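You operate a simulated robot arm through the tools that you are given. There is no shell and no other tool.

Carry out the task below with a simulated two-armed robot. There is one attempt and no reset: what you move stays moved.

TASK
Light the mill lamp, raise the knee until the gauge reads 1.5 mm and zero the gauge there.
Fine: lock the knee before zeroing; the probe stays on the tube in the green vice.

The check looks at the end state, three seconds after you hand in, the way a careful person would. Anything else that was tipped, shoved, dropped, spilled or broken makes it a failure.

THE ROBOT
Two 7-joint arms with fingered hands on one trunk that stands fixed in place. Base frame: the origin is at the foot of the trunk, x ahead of it, y to its left, z up. Readings come in m, rad, newtons and seconds.
The left shoulder is at [0.07, 0.172, 1.277], the right one opposite. Each reaches about 1.156 m from its shoulder. Payload 5 kg a hand.
Tool frame (each hand has its own): the origin (TCP) lies between the finger pads and is the grasp point; the fingertips stand 0.043 m ahead of it; z points along the fingers, y is the line along which they close. The gripper opens to 0.144 m; its body begins 0.05 m behind the TCP. The gripper is a hand of 5 fingers: y runs from the thumb to the fingers, the wrist lies at [-0.021, -0.124, -0.221] in the tool frame, and closing takes about 1.5 s.
Orientation is told as [roll, pitch, yaw] about the base's x, y, z axes, in that order, counted from this pose: with the fingers straight down and the wrist toward the robot, the tool's x, y and z point along [0, 1, 0], [1, 0, 0] and [0, 0, -1] of the base frame.

THE INTERFACE
- The arms move only by the tool send_rows. It takes "left_motion", "right_motion" or both (then of equal length, played together; a hand with none holds still); each is a list that holds one entry, the list of rows, each a list of 7 numbers: the shift along the tool's x, y, z in units of 100 mm (1.0 is 100 mm), then the turn, a rotation vector about the tool's x, y, z in units of 60 degrees (1.0 is 60 degrees), then the gripper command, from -1 (shut) to 1 (fully open), values between in proportion. In form: [[[tx, ty, tz, ax, ay, az, gripper], ...]]. A call has 1 to 20 rows; each row is the pose to reach, as a shift and turn from the pose commanded when the call began, along the tool's axes at that moment. A call with a number of a shift or a turn outside -1 to 1 is refused whole. Each row takes 0.2 s and may step no farther than 0.05 m and 0.15 rad from the row before; otherwise, or with a gripper value out of range, the whole call is refused. Where a pose cannot be reached the arm comes as near as it can. A force on the tool above 60 N (or 10 N above the force at the start of the call, whichever is more), or a blocked arm, ends the call early, and 0.2 s more pass. Each finger travels about 0.045 m/s and halts on what it meets, pressing with about 31 N; the grip force reading is that of the motor and also rises with nothing between the fingers. The clock runs only during rows and for 0.2 s after the last one: add rows that repeat a pose to give the fingers time. The reply holds the time, the measured pose of the TCP, the force on the tool along the base axes, the opening and the grip force, in the units named above and with some noise, with the torque about the TCP (base axes, N m) and any sound that the robot's microphone picked up, and new pictures: "pictures" is both (left out), scene, wrist or none (wrist: the cameras of the hands that moved).
- Cameras (640 x 400 px; columns grow to the right, rows downward): "scene" is now at [0.1344, 0.0385, 1.5285]; the picture's right is [0.42, -0.91, 0.00], its down [-0.38, -0.17, -0.91] and it looks along [0.82, 0.38, -0.42] (base axes); focal length 214 px, centre (320, 200). "left" rides on the left gripper at [-0.086, -0.109, -0.168] in its tool frame; the picture's right is [-0.80, -0.28, 0.53], its down [0.54, -0.73, 0.42] and it looks along [0.27, 0.63, 0.73] (tool axes); focal length 275 px, centre (320, 200). "right" rides on the right gripper at [0.086, -0.108, -0.168] in its tool frame; the picture's right is [-0.80, 0.28, -0.53], its down [-0.54, -0.73, 0.42] and it looks along [-0.27, 0.63, 0.73] (tool axes); focal length 275 px, centre (320, 200). There is no depth. A picture from a camera that has moved, and an enlarged one, comes with that camera's place and axes in the base frame and with its lens.
- slide_trunk(by): slides the trunk up (or, below 0, down) by that many m; the arms and the scene camera ride with it, the base frame stays. It gives what a move gives, with no picture.
- grasp_type(shape, hand): the hand has 5 fingers and takes this shape, open, in about a second: jaw (thumb against the fingers, like two jaws); tri (thumb and two fingers); tip (a fingertip pinch); poke (one finger out to press); point (the index stretched); flat (the hand flat); cup (the hand cupped); fist (a fist). The gripper value then closes the fingers along that shape, each until it touches; the sizes above hold for jaw. It gives what a move gives, with no picture.
- pan_tilt(pan, tilt): turns the head with the scene camera to pan (to the left, within 1.501 rad either way) and tilt (down, from -0.506 to 1.204), counted from straight ahead of the robot. It gives what a move gives, and a new picture of the scene camera.
- inspect(camera, box): a new picture of the part [left, top, right, bottom] of that camera's present view, enlarged. No time passes.
- finish_job(): hands the job in; it is judged then, once.

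Places have to be worked out from the pictures, the camera data and where the tool is seen. Open the grippers and draw the arms clear of the work before you hand the job in, unless the task says otherwise.

The tools are called after "Call:" by a JSON object that holds its "name" and its "arguments". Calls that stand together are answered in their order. send_rows: Moves the arms, as the interface text tells. Its arguments: {"type":"object","properties":{"left_motion":{"type":"array"},"right_motion":{"type":"array"},"pictures":{"type":"string","enum":["both","scene","wrist","none"]}},"required":[]} The other tools are called the same way: slide_trunk (by) moves the trunk up or down; grasp_type (shape, hand) gives the hand a shape; pan_tilt (pan, tilt) turns the head that bears the scene camera; inspect (camera, box) takes an enlarged picture of a part of a camera's view; finish_job () hands the job in.

At the start:

```text
t: 0.0
left_tool_pos: [0.4597, 0.5308, 1.5279]
left_orientation: [-0.001, 0.001, -0.001]
left_force: [-0.3, 0.4, 0.4]
left_torque: [-0.03, 0.02, 0.01]
left_finger_gap: 0.1435
left_gripper_force: 0.0
left_shape: jaw
right_tool_pos: [0.8325, 0.0207, 1.4534]
right_orientation: [0.001, -0.001, 0.0]
right_force: [0.0, 0.1, 0.4]
right_torque: [0.01, -0.01, -0.03]
right_finger_gap: 0.1433
right_gripper_force: 0.0
right_shape: jaw
trunk travel left (down, up): [-0.375, 0.565]
head pan, tilt (commanded): [0.429, 0.435]
```

scene: 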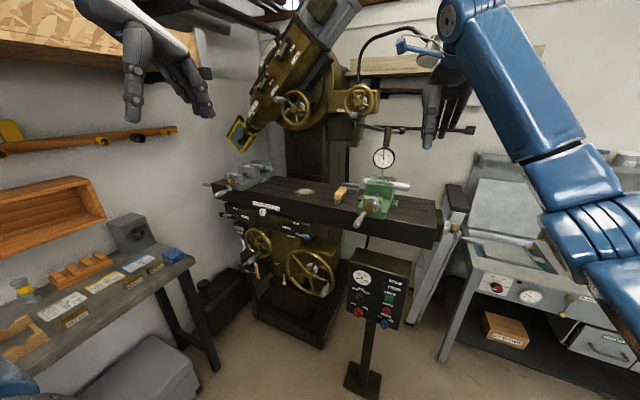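
right: 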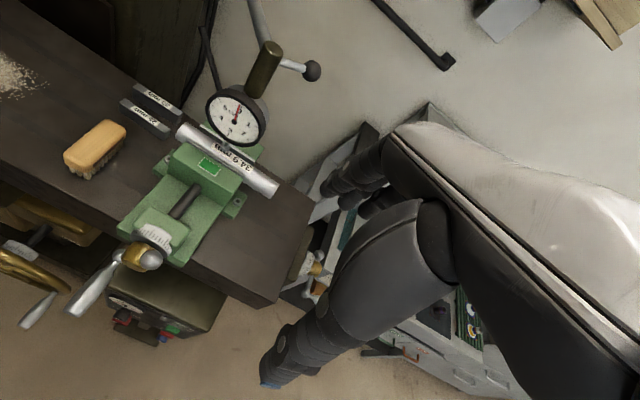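
left: 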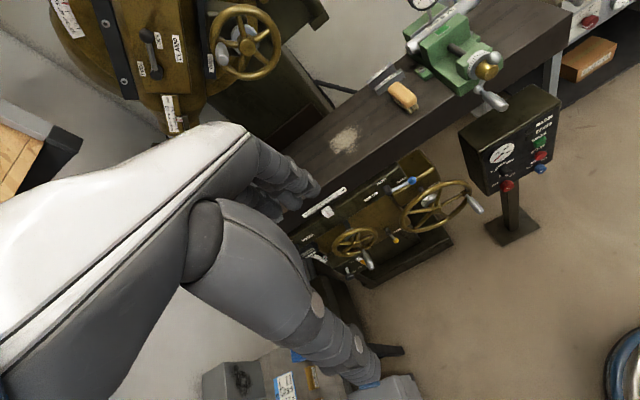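

I see a milling machine ahead with a gauge over the green vice, two handwheels on the front, and a control box on a post. I'll take enlarged pictures to read the labels first.

Call:
{"name": "inspect", "arguments": {"camera": "scene", "box": [220, 180, 360, 300]}}

Call:
{"name": "inspect", "arguments": {"camera": "scene", "box": [330, 240, 430, 340]}}

Call:
{"name": "inspect", "arguments": {"camera": "scene", "box": [340, 110, 480, 220]}}

Call:
{"name": "inspect", "arguments": {"camera": "left", "box": [290, 160, 490, 290]}}

Call:
{"name": "inspect", "arguments": {"camera": "left", "box": [450, 80, 570, 200]}}

Call:
{"name": "inspect", "arguments": {"camera": "right", "box": [180, 40, 330, 200]}}

Call:
{"name": "inspect", "arguments": {"camera": "scene", "box": [220, 0, 400, 160]}}

```text
3.33 times, centred on (290, 240) of scene
camera zoom: at [0.1344, 0.0385, 1.5285], right [0.42, -0.91, 0.0], down [-0.38, -0.17, -0.91], along [0.82, 0.38, -0.42], focal length 715 px, centre (420, 67)
```

zoom: 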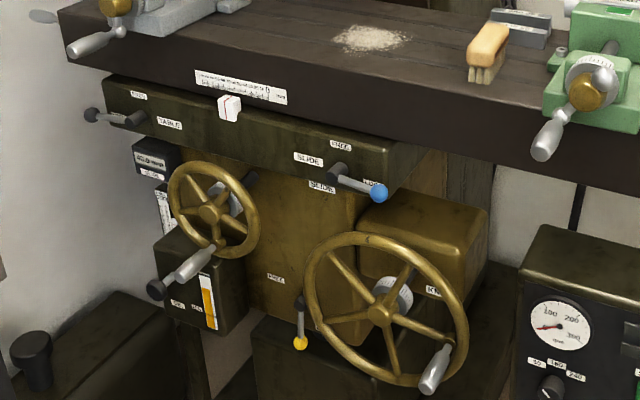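

```text
4.00 times, centred on (380, 290) of scene
camera zoom: at [0.1344, 0.0385, 1.5285], right [0.42, -0.91, 0.0], down [-0.38, -0.17, -0.91], along [0.82, 0.38, -0.42], focal length 858 px, centre (80, -160)
```

zoom: 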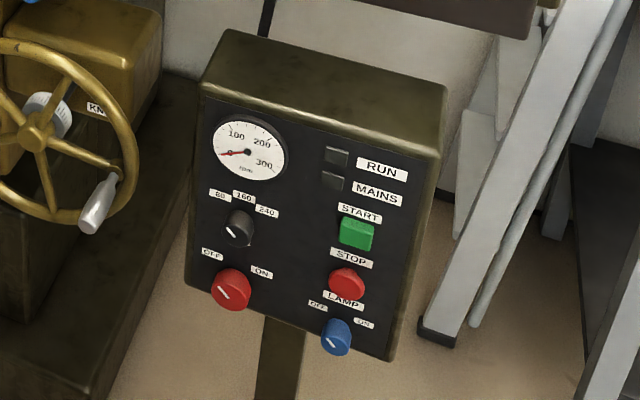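

```text
3.64 times, centred on (410, 165) of scene
camera zoom: at [0.1344, 0.0385, 1.5285], right [0.42, -0.91, 0.0], down [-0.38, -0.17, -0.91], along [0.82, 0.38, -0.42], focal length 780 px, centre (-7, 327)
```

zoom: 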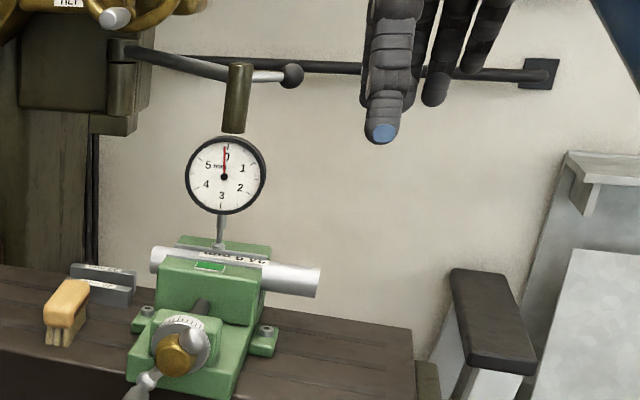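

```text
3.08 times, centred on (390, 225) of left
camera zoom: at [0.352, 0.4463, 1.6957], right [-0.28, -0.8, -0.53], down [-0.73, 0.54, -0.42], along [0.63, 0.27, -0.73], focal length 847 px, centre (105, 123)
```

zoom: 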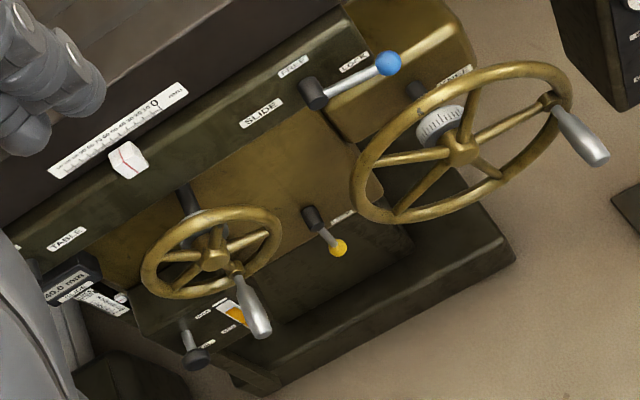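

```text
3.33 times, centred on (510, 140) of left
camera zoom: at [0.352, 0.4463, 1.6957], right [-0.28, -0.8, -0.53], down [-0.73, 0.54, -0.42], along [0.63, 0.27, -0.73], focal length 918 px, centre (-313, 400)
```

zoom: 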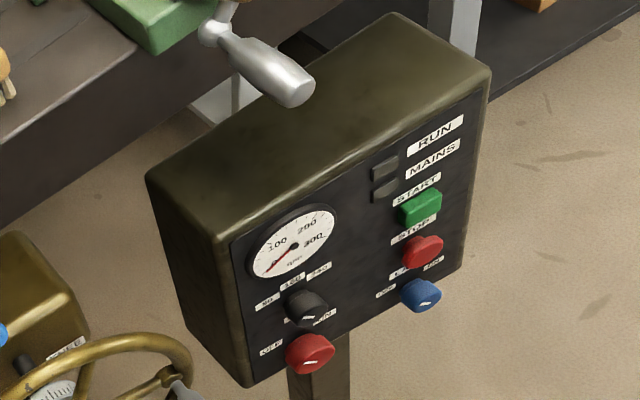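

```text
2.50 times, centred on (255, 120) of right
camera zoom: at [0.7247, 0.1066, 1.6206], right [0.28, -0.8, 0.53], down [-0.73, -0.54, -0.42], along [0.63, -0.27, -0.73], focal length 688 px, centre (482, 400)
```

zoom: 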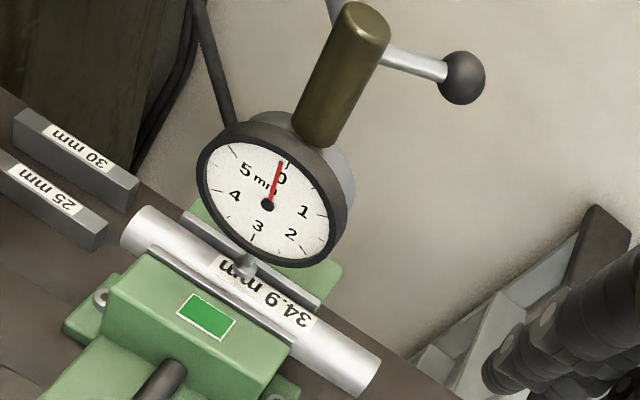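

```text
2.50 times, centred on (310, 80) of scene
camera zoom: at [0.1344, 0.0385, 1.5285], right [0.42, -0.91, 0.0], down [-0.38, -0.17, -0.91], along [0.82, 0.38, -0.42], focal length 536 px, centre (345, 500)
```

zoom: 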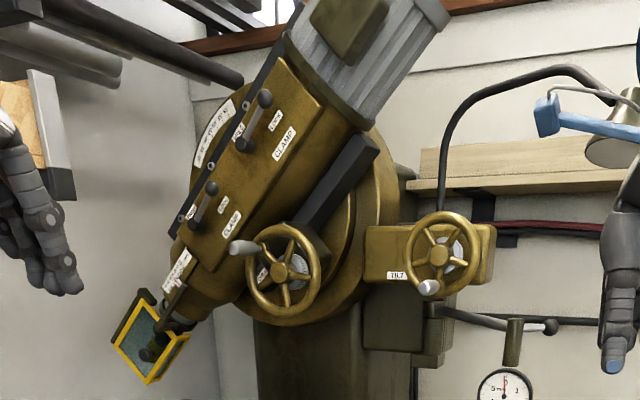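

Triangulating roughly: knee wheel hub ≈ [0.80, 0.40, 0.81], lamp knob on the panel ≈ [0.81, 0.04, 0.65], gauge centre ≈ [1.02, 0.16, 1.316]. I zoom further to read the lock labels, the lamp and the panel.

Call:
{"name": "inspect", "arguments": {"camera": "scene", "box": [260, 225, 310, 265]}}

Call:
{"name": "inspect", "arguments": {"camera": "scene", "box": [225, 195, 265, 265]}}

Call:
{"name": "inspect", "arguments": {"camera": "left", "box": [340, 150, 440, 250]}}

Call:
{"name": "inspect", "arguments": {"camera": "scene", "box": [345, 295, 405, 335]}}

Call:
{"name": "inspect", "arguments": {"camera": "scene", "box": [390, 20, 470, 80]}}

Call:
{"name": "inspect", "arguments": {"camera": "scene", "box": [280, 250, 340, 300]}}

Call:
{"name": "inspect", "arguments": {"camera": "scene", "box": [360, 140, 410, 180]}}

```text
10.00 times, centred on (285, 245) of scene
camera zoom: at [0.1344, 0.0385, 1.5285], right [0.42, -0.91, 0.0], down [-0.38, -0.17, -0.91], along [0.82, 0.38, -0.42], focal length 2145 px, centre (670, -250)
```

zoom: 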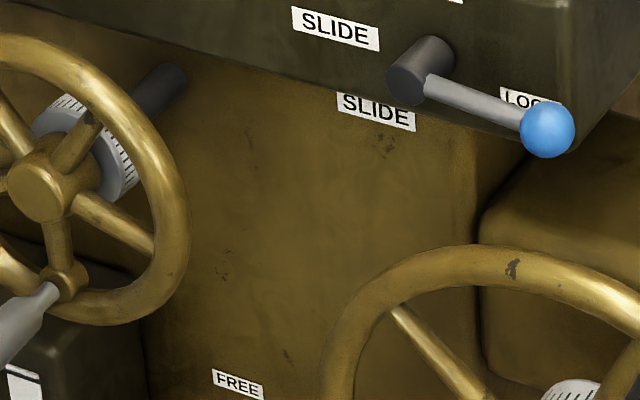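

```text
5.71 times, centred on (245, 230) of scene
camera zoom: at [0.1344, 0.0385, 1.5285], right [0.42, -0.91, 0.0], down [-0.38, -0.17, -0.91], along [0.82, 0.38, -0.42], focal length 1226 px, centre (749, 29)
```

zoom: 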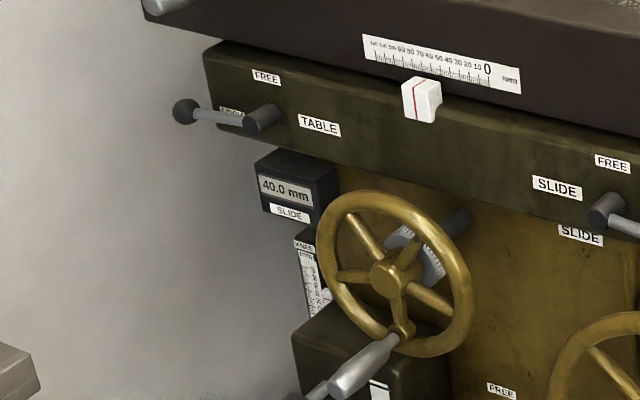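

```text
4.00 times, centred on (390, 200) of left
camera zoom: at [0.352, 0.4463, 1.6957], right [-0.28, -0.8, -0.53], down [-0.73, 0.54, -0.42], along [0.63, 0.27, -0.73], focal length 1101 px, centre (40, 200)
```

zoom: 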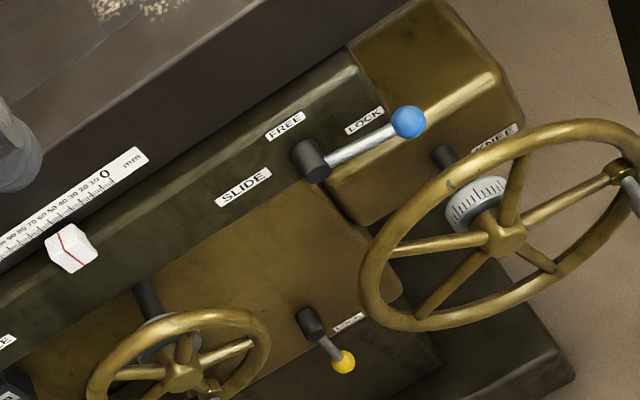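

```text
10.00 times, centred on (375, 315) of scene
camera zoom: at [0.1344, 0.0385, 1.5285], right [0.42, -0.91, 0.0], down [-0.38, -0.17, -0.91], along [0.82, 0.38, -0.42], focal length 2145 px, centre (-230, -950)
```

zoom: 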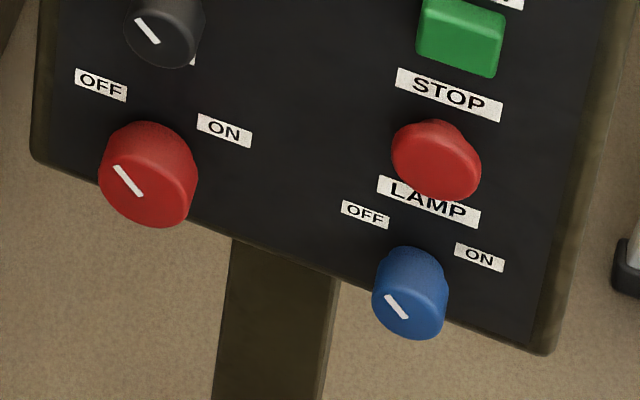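

```text
6.67 times, centred on (430, 50) of scene
camera zoom: at [0.1344, 0.0385, 1.5285], right [0.42, -0.91, 0.0], down [-0.38, -0.17, -0.91], along [0.82, 0.38, -0.42], focal length 1430 px, centre (-413, 1200)
```

zoom: 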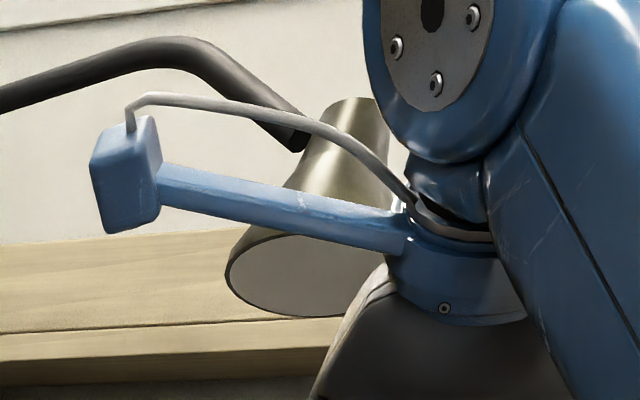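

```text
8.00 times, centred on (310, 275) of scene
camera zoom: at [0.1344, 0.0385, 1.5285], right [0.42, -0.91, 0.0], down [-0.38, -0.17, -0.91], along [0.82, 0.38, -0.42], focal length 1716 px, centre (400, -400)
```

zoom: 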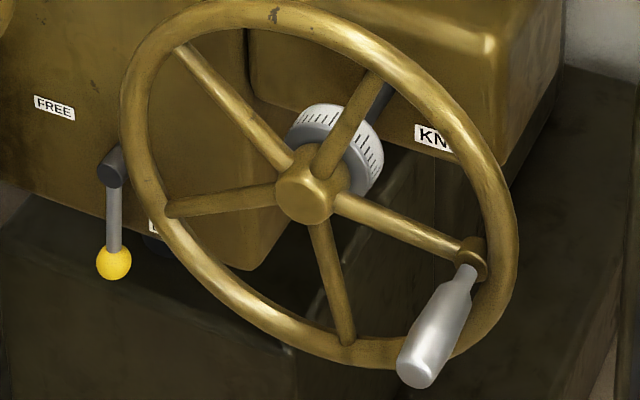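

```text
10.00 times, centred on (385, 160) of scene
camera zoom: at [0.1344, 0.0385, 1.5285], right [0.42, -0.91, 0.0], down [-0.38, -0.17, -0.91], along [0.82, 0.38, -0.42], focal length 2145 px, centre (-330, 600)
```

zoom: 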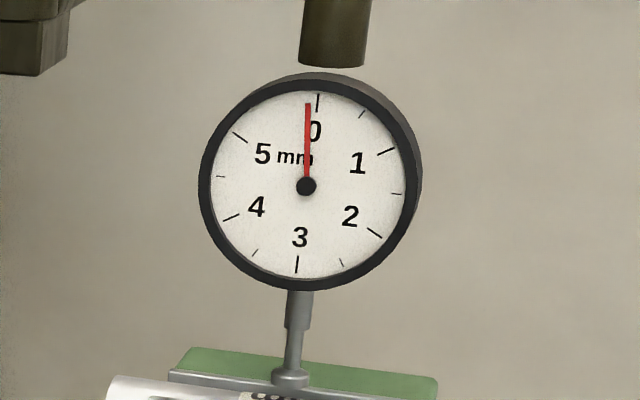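

The knee lock is probably the yellow-knobbed lever by the knee wheel, and the lamp switch is the blue knob on the panel, now at OFF. I'll draw the right hand back from the gauge before lowering the trunk.

Call:
{"name": "send_rows", "arguments": {"right_motion": [[[0, -0.5, 0, 0, 0, 0, 1], [0, -1, 0, 0, 0, 0, 1]]], "pictures": "none"}}

Call:
{"name": "send_rows", "arguments": {"right_motion": [[[0, -0.5, 0, 0, 0, 0, 1], [0, -1, 0, 0, 0, 0, 1]]], "pictures": "none"}}

Call:
{"name": "send_rows", "arguments": {"right_motion": [[[-0.25, -0.4, 0, 0, 0, 0, 1], [-0.5, -0.8, 0, 0, 0, 0, 1]]], "pictures": "both"}}

```text
t: 0.6
left_tool_pos: [0.4568, 0.5313, 1.531]
left_orientation: [0.0, -0.003, 0.0]
left_force: [-1.2, -0.7, 0.1]
left_torque: [0.04, -0.05, 0.0]
left_finger_gap: 0.1436
left_gripper_force: 0.2
left_shape: jaw
right_tool_pos: [0.7276, 0.0209, 1.4544]
right_orientation: [-0.001, 0.001, 0.0]
right_force: [0.1, 0.1, 0.5]
right_torque: [-0.01, -0.09, -0.02]
right_finger_gap: 0.1442
right_gripper_force: 0.0
right_shape: jaw
trunk travel left (down, up): [-0.375, 0.565]
head pan, tilt (commanded): [0.429, 0.435]
```

```text
t: 1.2
left_tool_pos: [0.4558, 0.5299, 1.532]
left_orientation: [0.0, -0.005, 0.0]
left_force: [-1.3, -0.9, 1.0]
left_torque: [-0.02, -0.11, 0.02]
left_finger_gap: 0.1437
left_gripper_force: 0.0
left_shape: jaw
right_tool_pos: [0.6275, 0.0196, 1.4549]
right_orientation: [0.0, -0.001, -0.002]
right_force: [-0.3, -0.6, 0.6]
right_torque: [0.03, -0.05, 0.02]
right_finger_gap: 0.1439
right_gripper_force: 0.2
right_shape: jaw
trunk travel left (down, up): [-0.375, 0.565]
head pan, tilt (commanded): [0.429, 0.435]
```

```text
t: 1.8
left_tool_pos: [0.4555, 0.529, 1.5322]
left_orientation: [0.001, -0.003, -0.001]
left_force: [-1.8, -0.7, 0.6]
left_torque: [0.09, -0.14, 0.06]
left_finger_gap: 0.1438
left_gripper_force: 0.1
left_shape: jaw
right_tool_pos: [0.5477, -0.0326, 1.4549]
right_orientation: [0.003, -0.005, 0.001]
right_force: [-0.7, -0.6, -0.1]
right_torque: [0.01, -0.1, -0.05]
right_finger_gap: 0.1438
right_gripper_force: 0.1
right_shape: jaw
trunk travel left (down, up): [-0.375, 0.565]
head pan, tilt (commanded): [0.429, 0.435]
camera scene: at [0.1292, 0.0352, 1.5291], right [0.42, -0.91, 0.0], down [-0.38, -0.17, -0.91], along [0.83, 0.38, -0.42], focal length 214 px, centre (320, 200)
camera right: at [0.439, 0.0525, 1.6217], right [0.28, -0.8, 0.53], down [-0.72, -0.54, -0.43], along [0.63, -0.27, -0.73], focal length 275 px, centre (320, 200)
```

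scene: 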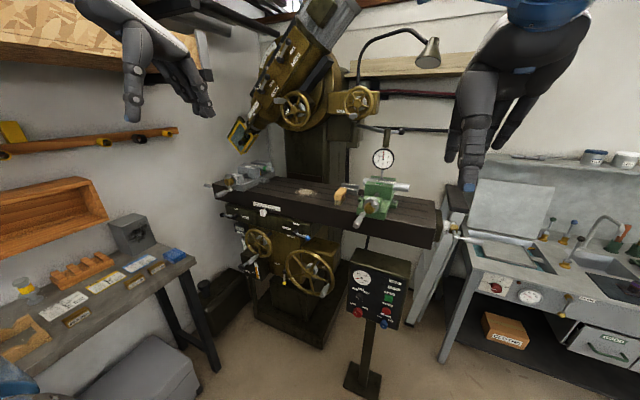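
right: 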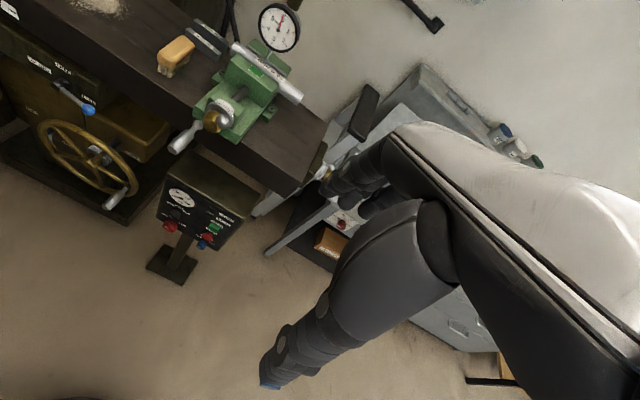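

The right hand is clear of the mill now, and the lamp is plainly unlit. I lower the trunk by 0.3 m so the panel and knee wheel are within comfortable reach.

Call:
{"name": "slide_trunk", "arguments": {"by": -0.3}}

Call:
{"name": "pan_tilt", "arguments": {"pan": 0.3, "tilt": 0.45}}

```text
t: 4.8
left_tool_pos: [0.4611, 0.5307, 1.2294]
left_orientation: [-0.001, 0.001, 0.001]
left_force: [0.2, 0.2, -0.1]
left_torque: [0.01, 0.02, -0.02]
left_finger_gap: 0.1438
left_gripper_force: 0.0
left_shape: jaw
right_tool_pos: [0.5516, -0.0291, 1.1533]
right_orientation: [-0.001, 0.0, 0.0]
right_force: [0.4, -0.5, 0.0]
right_torque: [-0.01, -0.02, 0.0]
right_finger_gap: 0.1441
right_gripper_force: 0.1
right_shape: jaw
trunk travel left (down, up): [-0.075, 0.865]
head pan, tilt (commanded): [0.429, 0.435]
```

```text
t: 5.5
left_tool_pos: [0.46, 0.5327, 1.2289]
left_orientation: [0.002, 0.001, 0.0]
left_force: [0.3, 0.0, -0.1]
left_torque: [0.0, 0.0, 0.0]
left_finger_gap: 0.1434
left_gripper_force: 0.1
left_shape: jaw
right_tool_pos: [0.5515, -0.0304, 1.153]
right_orientation: [0.001, -0.001, 0.002]
right_force: [-0.5, -0.8, 0.1]
right_torque: [0.0, -0.03, -0.01]
right_finger_gap: 0.1438
right_gripper_force: 0.1
right_shape: jaw
trunk travel left (down, up): [-0.075, 0.865]
head pan, tilt (commanded): [0.3, 0.45]
camera scene: at [0.1382, 0.0273, 1.227], right [0.3, -0.96, 0.0], down [-0.42, -0.13, -0.9], along [0.86, 0.27, -0.44], focal length 214 px, centre (320, 200)
```

scene: 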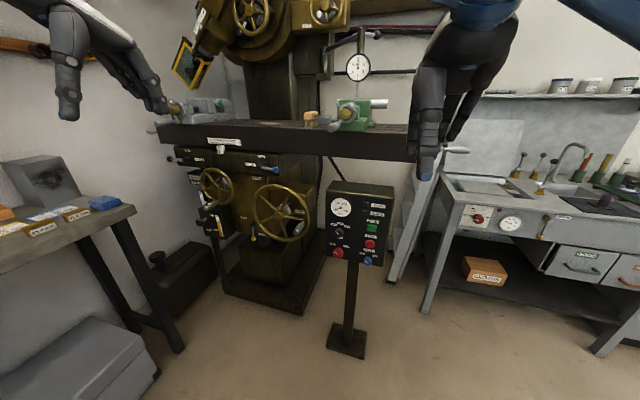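

Now a lower, more frontal view; I enlarge the knee area and the panel to read labels.

Call:
{"name": "inspect", "arguments": {"camera": "scene", "box": [190, 150, 320, 270]}}

Call:
{"name": "inspect", "arguments": {"camera": "scene", "box": [325, 180, 395, 270]}}

Call:
{"name": "inspect", "arguments": {"camera": "scene", "box": [238, 205, 278, 245]}}

Call:
{"name": "inspect", "arguments": {"camera": "scene", "box": [310, 30, 410, 130]}}

```text
3.33 times, centred on (255, 210) of scene
camera zoom: at [0.1382, 0.0273, 1.227], right [0.3, -0.96, 0.0], down [-0.42, -0.13, -0.9], along [0.86, 0.27, -0.44], focal length 715 px, centre (537, 167)
```

zoom: 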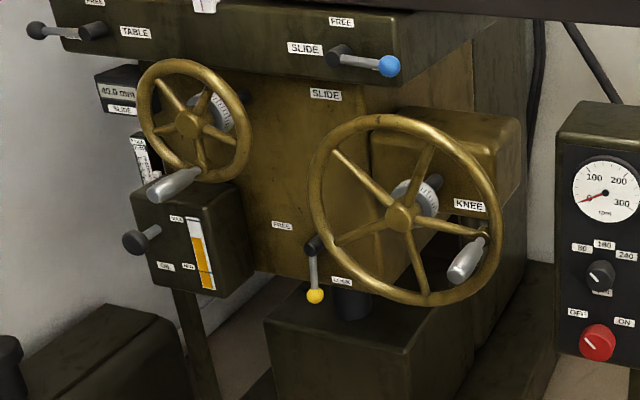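

```text
4.44 times, centred on (360, 225) of scene
camera zoom: at [0.1382, 0.0273, 1.227], right [0.3, -0.96, 0.0], down [-0.42, -0.13, -0.9], along [0.86, 0.27, -0.44], focal length 953 px, centre (142, 89)
```

zoom: 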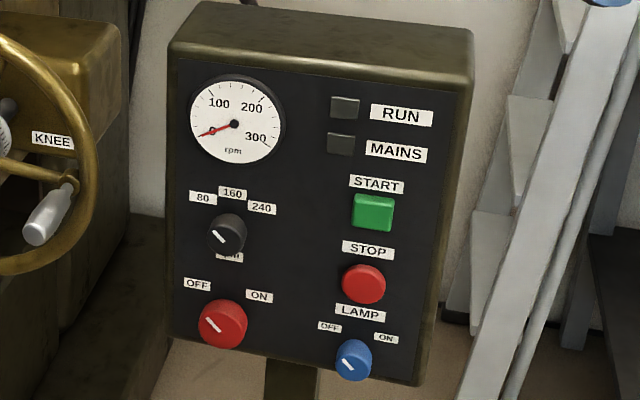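

```text
10.00 times, centred on (258, 225) of scene
camera zoom: at [0.1382, 0.0273, 1.227], right [0.3, -0.96, 0.0], down [-0.42, -0.13, -0.9], along [0.86, 0.27, -0.44], focal length 2145 px, centre (940, -50)
```

zoom: 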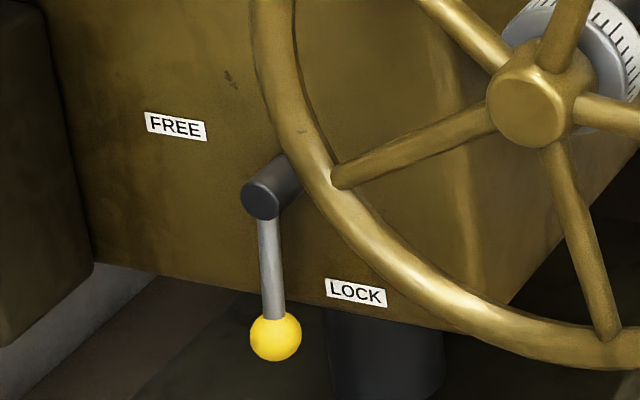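

```text
4.00 times, centred on (360, 80) of scene
camera zoom: at [0.1382, 0.0273, 1.227], right [0.3, -0.96, 0.0], down [-0.42, -0.13, -0.9], along [0.86, 0.27, -0.44], focal length 858 px, centre (160, 680)
```

zoom: 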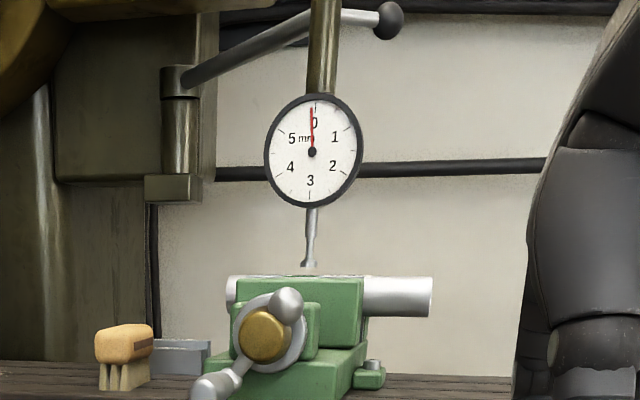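

From two views the panel face is vertical at x≈0.816, lamp knob front at ≈[0.798, 0.042, 0.662], pointing to OFF; the yellow lever (pivot ≈[0.883,0.602,0.667]) points down beside LOCK. I set the right hand to a fingertip pinch and turn both hands to face forward in free space.

Call:
{"name": "grasp_type", "arguments": {"shape": "tip", "hand": "right"}}

Call:
{"name": "send_rows", "arguments": {"right_motion": [[[0, 0, 0.125, -0.0722, -0.0722, -0.0722, 1], [0, 0, 0.25, -0.1443, -0.1443, -0.1443, 1], [0, 0, 0.375, -0.2165, -0.2165, -0.2165, 1], [0, 0, 0.5, -0.2887, -0.2887, -0.2887, 1], [0, 0, 0.625, -0.3608, -0.3608, -0.3608, 1], [0, 0, 0.75, -0.433, -0.433, -0.433, 1], [0, 0, 0.875, -0.5052, -0.5052, -0.5052, 1], [0, 0, 1, -0.5774, -0.5774, -0.5774, 1]]], "left_motion": [[[0, 0, 0.125, -0.0722, 0.0722, 0.0722, 1], [0, 0, 0.25, -0.1443, 0.1443, 0.1443, 1], [0, 0, 0.375, -0.2165, 0.2165, 0.2165, 1], [0, 0, 0.5, -0.2887, 0.2887, 0.2887, 1], [0, 0, 0.625, -0.3608, 0.3608, 0.3608, 1], [0, 0, 0.75, -0.433, 0.433, 0.433, 1], [0, 0, 0.875, -0.5052, 0.5052, 0.5052, 1], [0, 0, 1, -0.5774, 0.5774, 0.5774, 1]]], "pictures": "both"}}

```text
t: 6.4
left_tool_pos: [0.4607, 0.5311, 1.2297]
left_orientation: [0.002, 0.0, 0.0]
left_force: [-0.6, -0.1, -0.7]
left_torque: [-0.01, -0.01, -0.01]
left_finger_gap: 0.1436
left_gripper_force: 0.1
left_shape: jaw
right_tool_pos: [0.5531, -0.0303, 1.1532]
right_orientation: [0.001, -0.001, -0.002]
right_force: [-0.4, -0.7, 0.5]
right_torque: [0.02, 0.0, 0.0]
right_finger_gap: 0.1439
right_gripper_force: 0.0
right_shape: tip
trunk travel left (down, up): [-0.075, 0.865]
head pan, tilt (commanded): [0.3, 0.45]
```

```text
t: 8.2
left_tool_pos: [0.4621, 0.5321, 1.1284]
left_orientation: [0.787, -0.339, -0.787]
left_force: [-0.5, 0.6, 0.1]
left_torque: [-0.01, 0.01, -0.01]
left_finger_gap: 0.1437
left_gripper_force: 0.0
left_shape: jaw
right_tool_pos: [0.5538, -0.0294, 1.0525]
right_orientation: [-0.787, -0.341, 0.788]
right_force: [0.2, 0.4, 0.3]
right_torque: [0.0, 0.01, 0.0]
right_finger_gap: 0.1439
right_gripper_force: 0.0
right_shape: tip
trunk travel left (down, up): [-0.075, 0.865]
head pan, tilt (commanded): [0.3, 0.45]
camera scene: at [0.1388, 0.0273, 1.2271], right [0.3, -0.96, 0.0], down [-0.42, -0.13, -0.9], along [0.86, 0.27, -0.44], focal length 214 px, centre (320, 200)
camera right: at [0.3411, 0.0105, 1.0705], right [0.1, -0.16, 0.98], down [-0.02, -0.99, -0.16], along [0.99, 0.0, -0.1], focal length 275 px, centre (320, 200)
camera left: at [0.2478, 0.4916, 1.1458], right [-0.1, -0.16, -0.98], down [-0.02, 0.99, -0.16], along [0.99, 0.0, -0.1], focal length 275 px, centre (320, 200)
```

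scene: 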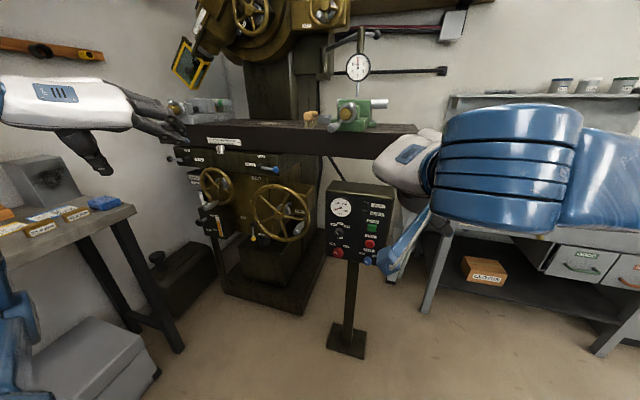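
right: 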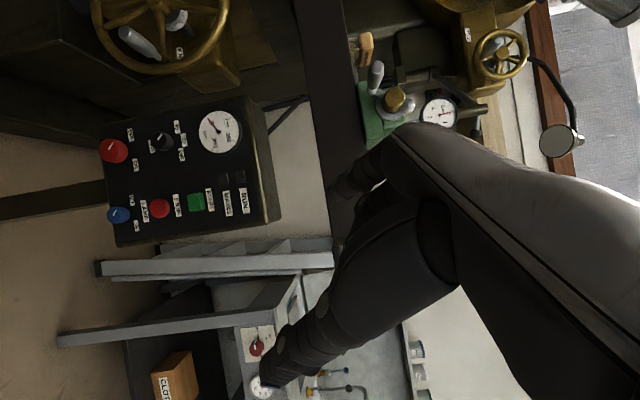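
left: 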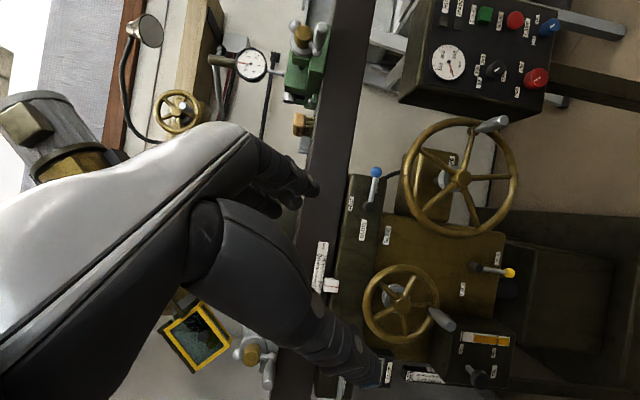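

Both hands turned as wanted. I continue the second 60° to face straight forward and keep lowering.

Call:
{"name": "send_rows", "arguments": {"right_motion": [[[0.117, -0.058, 0.117, -0.0722, -0.0722, -0.0722, 1], [0.233, -0.117, 0.233, -0.1443, -0.1443, -0.1443, 1], [0.35, -0.175, 0.35, -0.2165, -0.2165, -0.2165, 1], [0.467, -0.233, 0.467, -0.2887, -0.2887, -0.2887, 1], [0.583, -0.292, 0.583, -0.3608, -0.3608, -0.3608, 1], [0.7, -0.35, 0.7, -0.433, -0.433, -0.433, 1], [0.817, -0.408, 0.817, -0.5052, -0.5052, -0.5052, 1], [0.933, -0.467, 0.933, -0.5774, -0.5774, -0.5774, 1]]], "left_motion": [[[-0.117, -0.058, 0.117, -0.0722, 0.0722, 0.0722, 1], [-0.233, -0.117, 0.233, -0.1443, 0.1443, 0.1443, 1], [-0.35, -0.175, 0.35, -0.2165, 0.2165, 0.2165, 1], [-0.467, -0.233, 0.467, -0.2887, 0.2887, 0.2887, 1], [-0.583, -0.292, 0.583, -0.3608, 0.3608, 0.3608, 1], [-0.7, -0.35, 0.7, -0.433, 0.433, 0.433, 1], [-0.817, -0.408, 0.817, -0.5052, 0.5052, 0.5052, 1], [-0.933, -0.467, 0.933, -0.5774, 0.5774, 0.5774, 1]]], "pictures": "both"}}

```text
t: 10.0
left_tool_pos: [0.4607, 0.5299, 0.9901]
left_orientation: [1.571, 0.003, -1.573]
left_force: [-0.1, -0.5, 0.3]
left_torque: [0.01, 0.03, 0.05]
left_finger_gap: 0.1437
left_gripper_force: 0.1
left_shape: jaw
right_tool_pos: [0.6135, -0.0089, 0.9023]
right_orientation: [-1.574, 0.0, 1.571]
right_force: [0.8, -0.1, 0.6]
right_torque: [-0.02, 0.01, 0.02]
right_finger_gap: 0.144
right_gripper_force: 0.0
right_shape: tip
right hand out of reach, approached as far as the arm can: row 2, 3, 4, 5, 6, 7, 8
trunk travel left (down, up): [-0.075, 0.865]
head pan, tilt (commanded): [0.3, 0.45]
camera scene: at [0.1383, 0.0265, 1.2272], right [0.3, -0.96, 0.0], down [-0.42, -0.13, -0.9], along [0.86, 0.27, -0.44], focal length 214 px, centre (320, 200)
camera right: at [0.4471, -0.1173, 0.8165], right [-0.54, 0.28, 0.8], down [0.42, -0.72, 0.54], along [0.73, 0.63, 0.27], focal length 275 px, centre (320, 200)
camera left: at [0.293, 0.6401, 0.9024], right [0.54, 0.28, -0.79], down [0.42, 0.72, 0.54], along [0.73, -0.63, 0.27], focal length 275 px, centre (320, 200)
```

scene: 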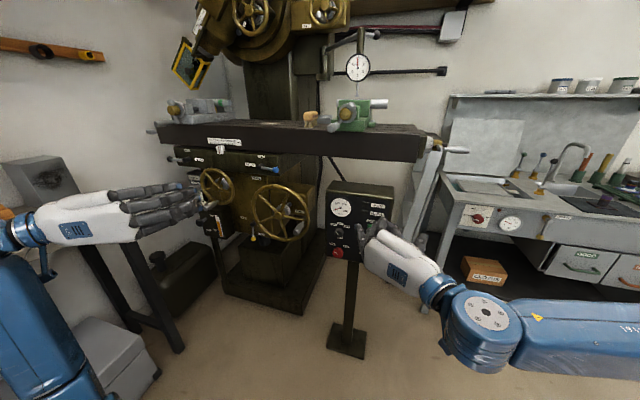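
right: 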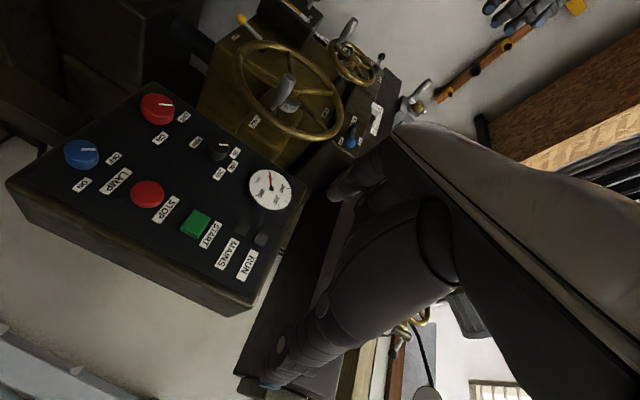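
left: 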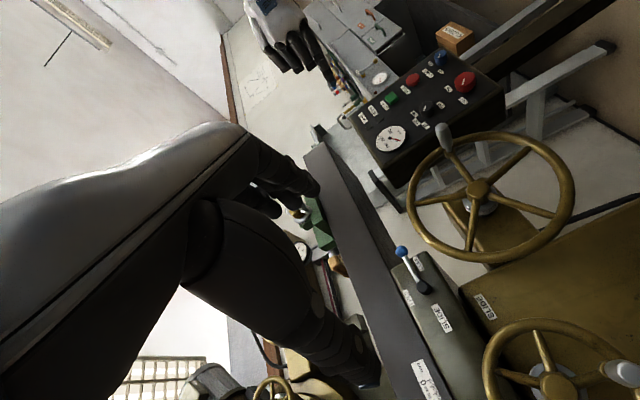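

Both hands now face forward (the right one ended at x≈0.61 because of reach). I see the blue LAMP knob in the right camera. I move the right hand down and forward toward a spot in front of the knob.

Call:
{"name": "send_rows", "arguments": {"right_motion": [[[0.25, 0.12, 0.12, 0, 0, 0, 1], [0.5, 0.25, 0.25, 0, 0, 0, 1], [0.75, 0.38, 0.38, 0, 0, 0, 1], [1, 0.5, 0.5, 0, 0, 0, 1]]], "pictures": "none"}}

Call:
{"name": "send_rows", "arguments": {"right_motion": [[[0.25, 0, 0, 0, 0, 0, 1], [0.5, 0, 0, 0, 0, 0, 1], [0.75, 0, 0, 0, 0, 0, 1], [1, 0, 0, 0, 0, 0, 1]]], "pictures": "both"}}

```text
t: 11.0
left_tool_pos: [0.4602, 0.5318, 0.9888]
left_orientation: [1.572, 0.0, -1.573]
left_force: [-0.4, 0.4, -0.2]
left_torque: [-0.01, 0.02, -0.04]
left_finger_gap: 0.1437
left_gripper_force: 0.1
left_shape: jaw
right_tool_pos: [0.6622, 0.0403, 0.8039]
right_orientation: [-1.57, 0.0, 1.573]
right_force: [-0.4, 0.3, 0.0]
right_torque: [-0.04, -0.03, 0.03]
right_finger_gap: 0.1441
right_gripper_force: 0.1
right_shape: tip
trunk travel left (down, up): [-0.075, 0.865]
head pan, tilt (commanded): [0.3, 0.45]
```

```text
t: 12.0
left_tool_pos: [0.461, 0.5314, 0.99]
left_orientation: [1.571, 0.0, -1.572]
left_force: [0.0, 0.2, 0.7]
left_torque: [-0.03, 0.02, 0.02]
left_finger_gap: 0.1434
left_gripper_force: 0.0
left_shape: jaw
right_tool_pos: [0.6619, 0.0423, 0.704]
right_orientation: [-1.57, 0.001, 1.57]
right_force: [0.2, 0.3, -0.3]
right_torque: [-0.01, 0.03, 0.01]
right_finger_gap: 0.1439
right_gripper_force: 0.0
right_shape: tip
trunk travel left (down, up): [-0.075, 0.865]
head pan, tilt (commanded): [0.3, 0.45]
camera scene: at [0.1382, 0.0271, 1.2271], right [0.3, -0.96, 0.0], down [-0.42, -0.13, -0.9], along [0.86, 0.27, -0.44], focal length 214 px, centre (320, 200)
camera right: at [0.4955, -0.0678, 0.6164], right [-0.53, 0.28, 0.8], down [0.42, -0.73, 0.54], along [0.73, 0.63, 0.27], focal length 275 px, centre (320, 200)
```

scene: 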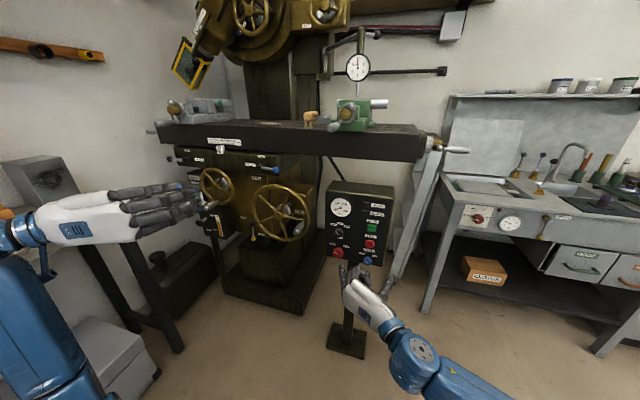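
right: 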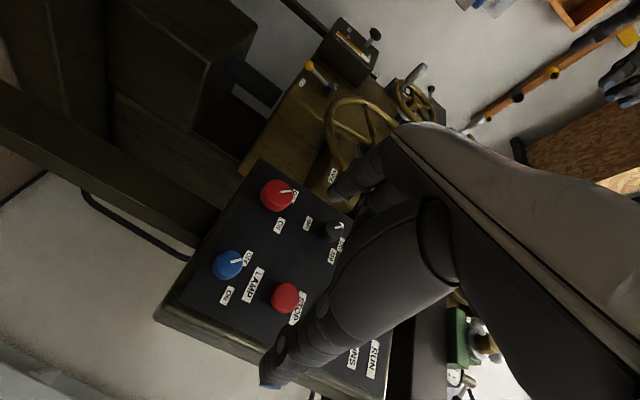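

The right hand is in front of the knob at [0.66, 0.04, 0.70]. I lower it to the knob's height, roll −45° about the finger axis and half-close the pinch to see where the tips sit.

Call:
{"name": "send_rows", "arguments": {"right_motion": [[[0.07, 0, 0, 0, 0, -0.125, 0.6], [0.14, 0, 0, 0, 0, -0.25, 0.2], [0.21, 0, 0, 0, 0, -0.375, -0.1], [0.28, 0, 0, 0, 0, -0.5, -0.1], [0.35, 0, 0, 0, 0, -0.625, -0.1], [0.42, 0, 0, 0, 0, -0.75, -0.1], [0.42, 0, 0, 0, 0, -0.75, -0.1], [0.42, 0, 0, 0, 0, -0.75, -0.1]]], "pictures": "both"}}

```text
t: 13.8
left_tool_pos: [0.4599, 0.5303, 0.9897]
left_orientation: [1.57, 0.001, -1.571]
left_force: [-0.7, -0.2, -0.2]
left_torque: [-0.02, 0.03, 0.02]
left_finger_gap: 0.144
left_gripper_force: 0.1
left_shape: jaw
right_tool_pos: [0.6618, 0.0409, 0.6612]
right_orientation: [-1.569, 0.787, 1.573]
right_force: [0.4, -0.2, 0.3]
right_torque: [0.01, -0.01, -0.03]
right_finger_gap: 0.0655
right_gripper_force: 0.1
right_shape: tip
trunk travel left (down, up): [-0.075, 0.865]
head pan, tilt (commanded): [0.3, 0.45]
camera scene: at [0.1382, 0.0273, 1.227], right [0.3, -0.96, 0.0], down [-0.42, -0.13, -0.9], along [0.86, 0.27, -0.44], focal length 214 px, centre (320, 200)
camera right: at [0.4955, -0.0974, 0.6758], right [-0.53, 0.76, 0.36], down [0.42, -0.13, 0.9], along [0.73, 0.63, -0.25], focal length 275 px, centre (320, 200)
```

scene: 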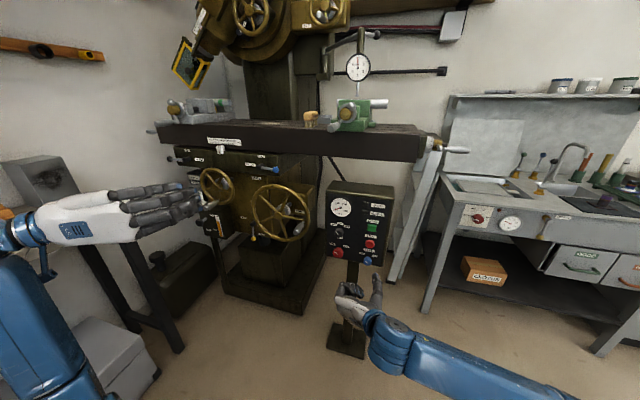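
right: 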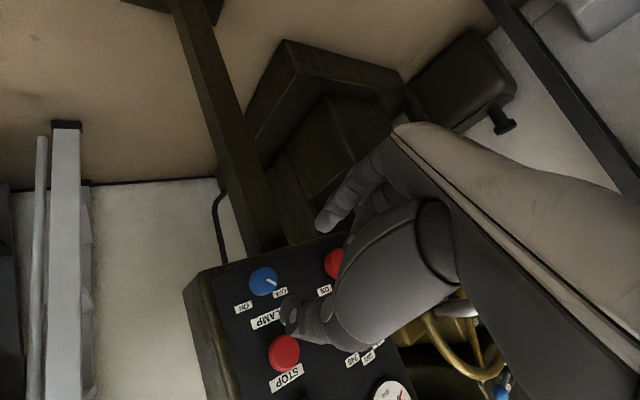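

Call:
{"name": "inspect", "arguments": {"camera": "right", "box": [200, 160, 440, 390]}}

Call:
{"name": "inspect", "arguments": {"camera": "scene", "box": [320, 220, 420, 330]}}

```text
1.74 times, centred on (320, 275) of right
camera zoom: at [0.4955, -0.0974, 0.6758], right [-0.53, 0.76, 0.36], down [0.42, -0.13, 0.9], along [0.73, 0.63, -0.25], focal length 479 px, centre (320, 70)
```

zoom: 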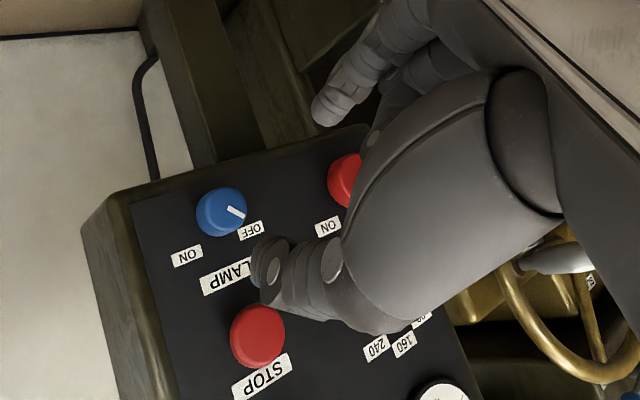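

```text
3.64 times, centred on (370, 275) of scene
camera zoom: at [0.1382, 0.0273, 1.227], right [0.3, -0.96, 0.0], down [-0.42, -0.13, -0.9], along [0.86, 0.27, -0.44], focal length 780 px, centre (138, -73)
```

zoom: 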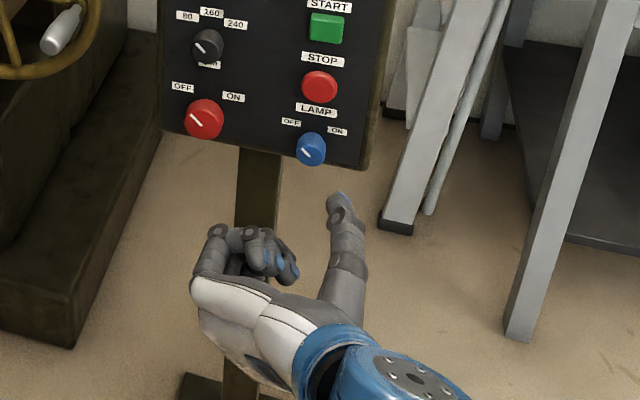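

The tips sit symmetrically about the TCP, thumb upper right and index lower left; knob centre reads y≈0.040, z≈0.660, so the hand is lined up. I advance 100 mm toward the knob with the pinch open 65 mm.

Call:
{"name": "send_rows", "arguments": {"right_motion": [[[0, 0, 0.2, 0, 0, 0, -0.1], [0, 0, 0.4, 0, 0, 0, -0.1], [0, 0, 0.6, 0, 0, 0, -0.1], [0, 0, 0.8, 0, 0, 0, -0.1], [0, 0, 0.95, 0, 0, 0, -0.1], [0, 0, 1.0, 0, 0, 0, -0.1]]], "pictures": "both"}}

Call:
{"name": "inspect", "arguments": {"camera": "right", "box": [200, 160, 440, 390]}}

Call:
{"name": "inspect", "arguments": {"camera": "scene", "box": [320, 200, 420, 310]}}

```text
t: 15.2
left_tool_pos: [0.4605, 0.532, 0.9887]
left_orientation: [1.57, -0.001, -1.57]
left_force: [-1.4, -0.1, -0.5]
left_torque: [0.0, -0.01, 0.0]
left_finger_gap: 0.1438
left_gripper_force: 0.0
left_shape: jaw
right_tool_pos: [0.761, 0.0419, 0.6602]
right_orientation: [-1.569, 0.786, 1.572]
right_force: [-0.2, 0.6, -0.7]
right_torque: [0.0, 0.03, 0.01]
right_finger_gap: 0.0651
right_gripper_force: 0.0
right_shape: tip
trunk travel left (down, up): [-0.075, 0.865]
head pan, tilt (commanded): [0.3, 0.45]
camera scene: at [0.1382, 0.0272, 1.227], right [0.3, -0.96, 0.0], down [-0.42, -0.13, -0.9], along [0.86, 0.27, -0.44], focal length 214 px, centre (320, 200)
camera right: at [0.5951, -0.097, 0.6761], right [-0.53, 0.76, 0.36], down [0.42, -0.13, 0.9], along [0.73, 0.63, -0.25], focal length 275 px, centre (320, 200)
```

scene: 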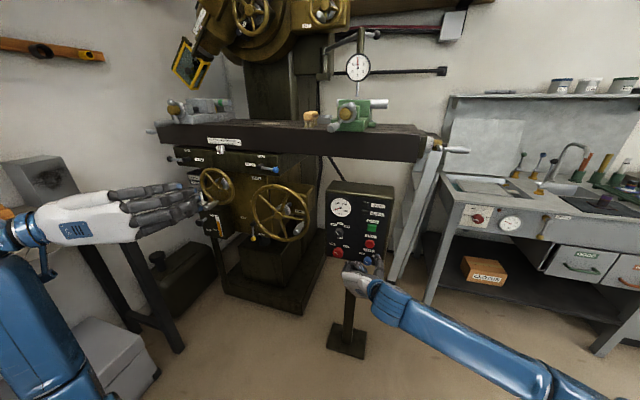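
right: 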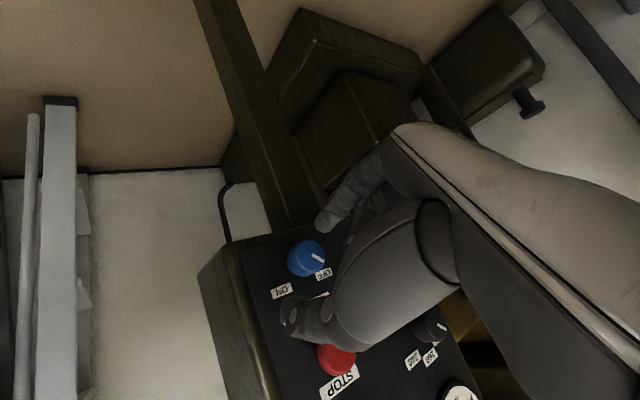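

```text
1.74 times, centred on (320, 275) of right
camera zoom: at [0.5951, -0.097, 0.6761], right [-0.53, 0.76, 0.36], down [0.42, -0.13, 0.9], along [0.73, 0.63, -0.25], focal length 479 px, centre (320, 70)
```

zoom: 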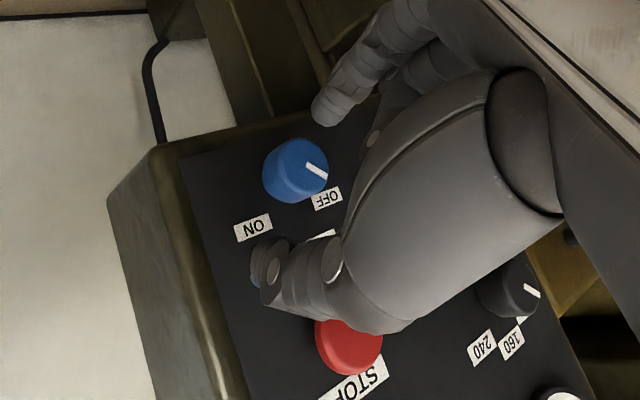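

```text
3.64 times, centred on (370, 255) of scene
camera zoom: at [0.1382, 0.0272, 1.227], right [0.3, -0.96, 0.0], down [-0.42, -0.13, -0.9], along [0.86, 0.27, -0.44], focal length 780 px, centre (138, 0)
```

zoom: 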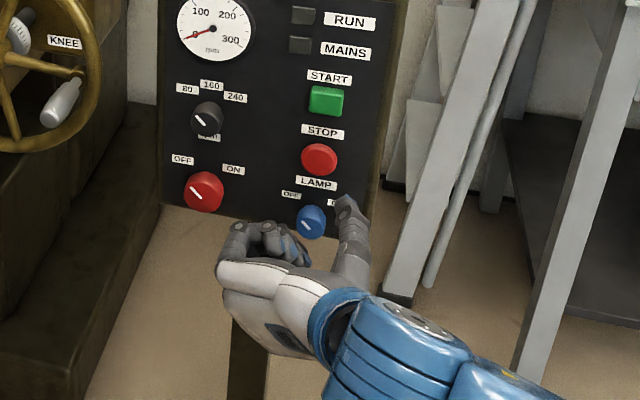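

Knob centre lies right between thumb and index tips. I advance 8 mm more and close the pinch on the knob.

Call:
{"name": "send_rows", "arguments": {"right_motion": [[[0, 0, 0.04, 0, 0, 0, -0.1], [0, 0, 0.08, 0, 0, 0, -0.1], [0, 0, 0.08, 0, 0, 0, -0.6], [0, 0, 0.08, 0, 0, 0, -1], [0, 0, 0.08, 0, 0, 0, -1], [0, 0, 0.08, 0, 0, 0, -1], [0, 0, 0.08, 0, 0, 0, -1]]], "pictures": "wrist"}}

Call:
{"name": "inspect", "arguments": {"camera": "scene", "box": [340, 225, 400, 275]}}

```text
t: 16.8
left_tool_pos: [0.4601, 0.5313, 0.989]
left_orientation: [1.571, 0.001, -1.571]
left_force: [0.1, -1.3, -0.4]
left_torque: [-0.01, -0.02, 0.02]
left_finger_gap: 0.1435
left_gripper_force: 0.1
left_shape: jaw
right_tool_pos: [0.771, 0.0413, 0.6612]
right_orientation: [-1.572, 0.786, 1.571]
right_force: [2.3, 0.6, 0.0]
right_torque: [-0.02, 0.0, 0.09]
right_finger_gap: 0.0245
right_gripper_force: 30.9
right_shape: tip
trunk travel left (down, up): [-0.075, 0.865]
head pan, tilt (commanded): [0.3, 0.45]
camera right: at [0.6033, -0.0972, 0.6762], right [-0.53, 0.76, 0.36], down [0.42, -0.13, 0.9], along [0.73, 0.63, -0.25], focal length 275 px, centre (320, 200)
```

right: 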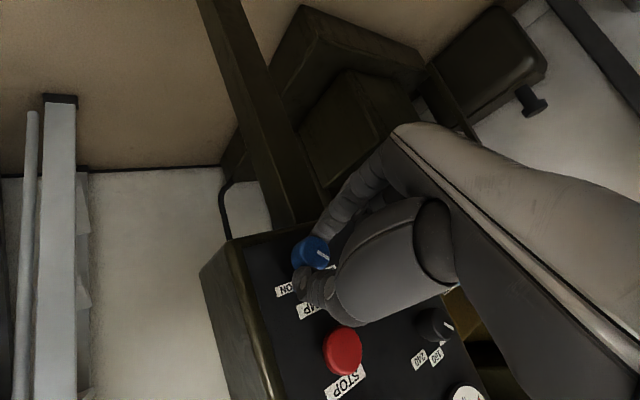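

```text
8.00 times, centred on (370, 250) of scene
camera zoom: at [0.1384, 0.0273, 1.227], right [0.3, -0.96, 0.0], down [-0.42, -0.13, -0.9], along [0.86, 0.27, -0.44], focal length 1716 px, centre (-80, -200)
```

zoom: 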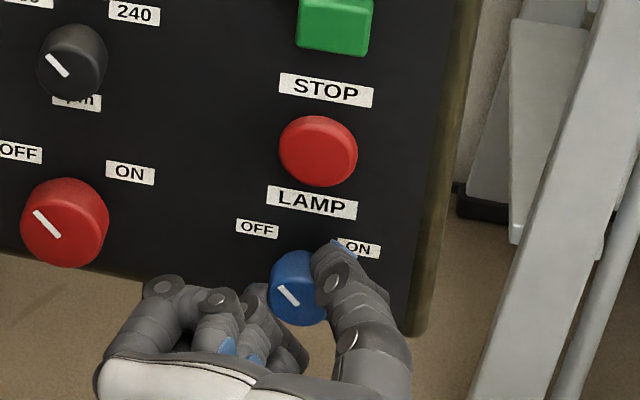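

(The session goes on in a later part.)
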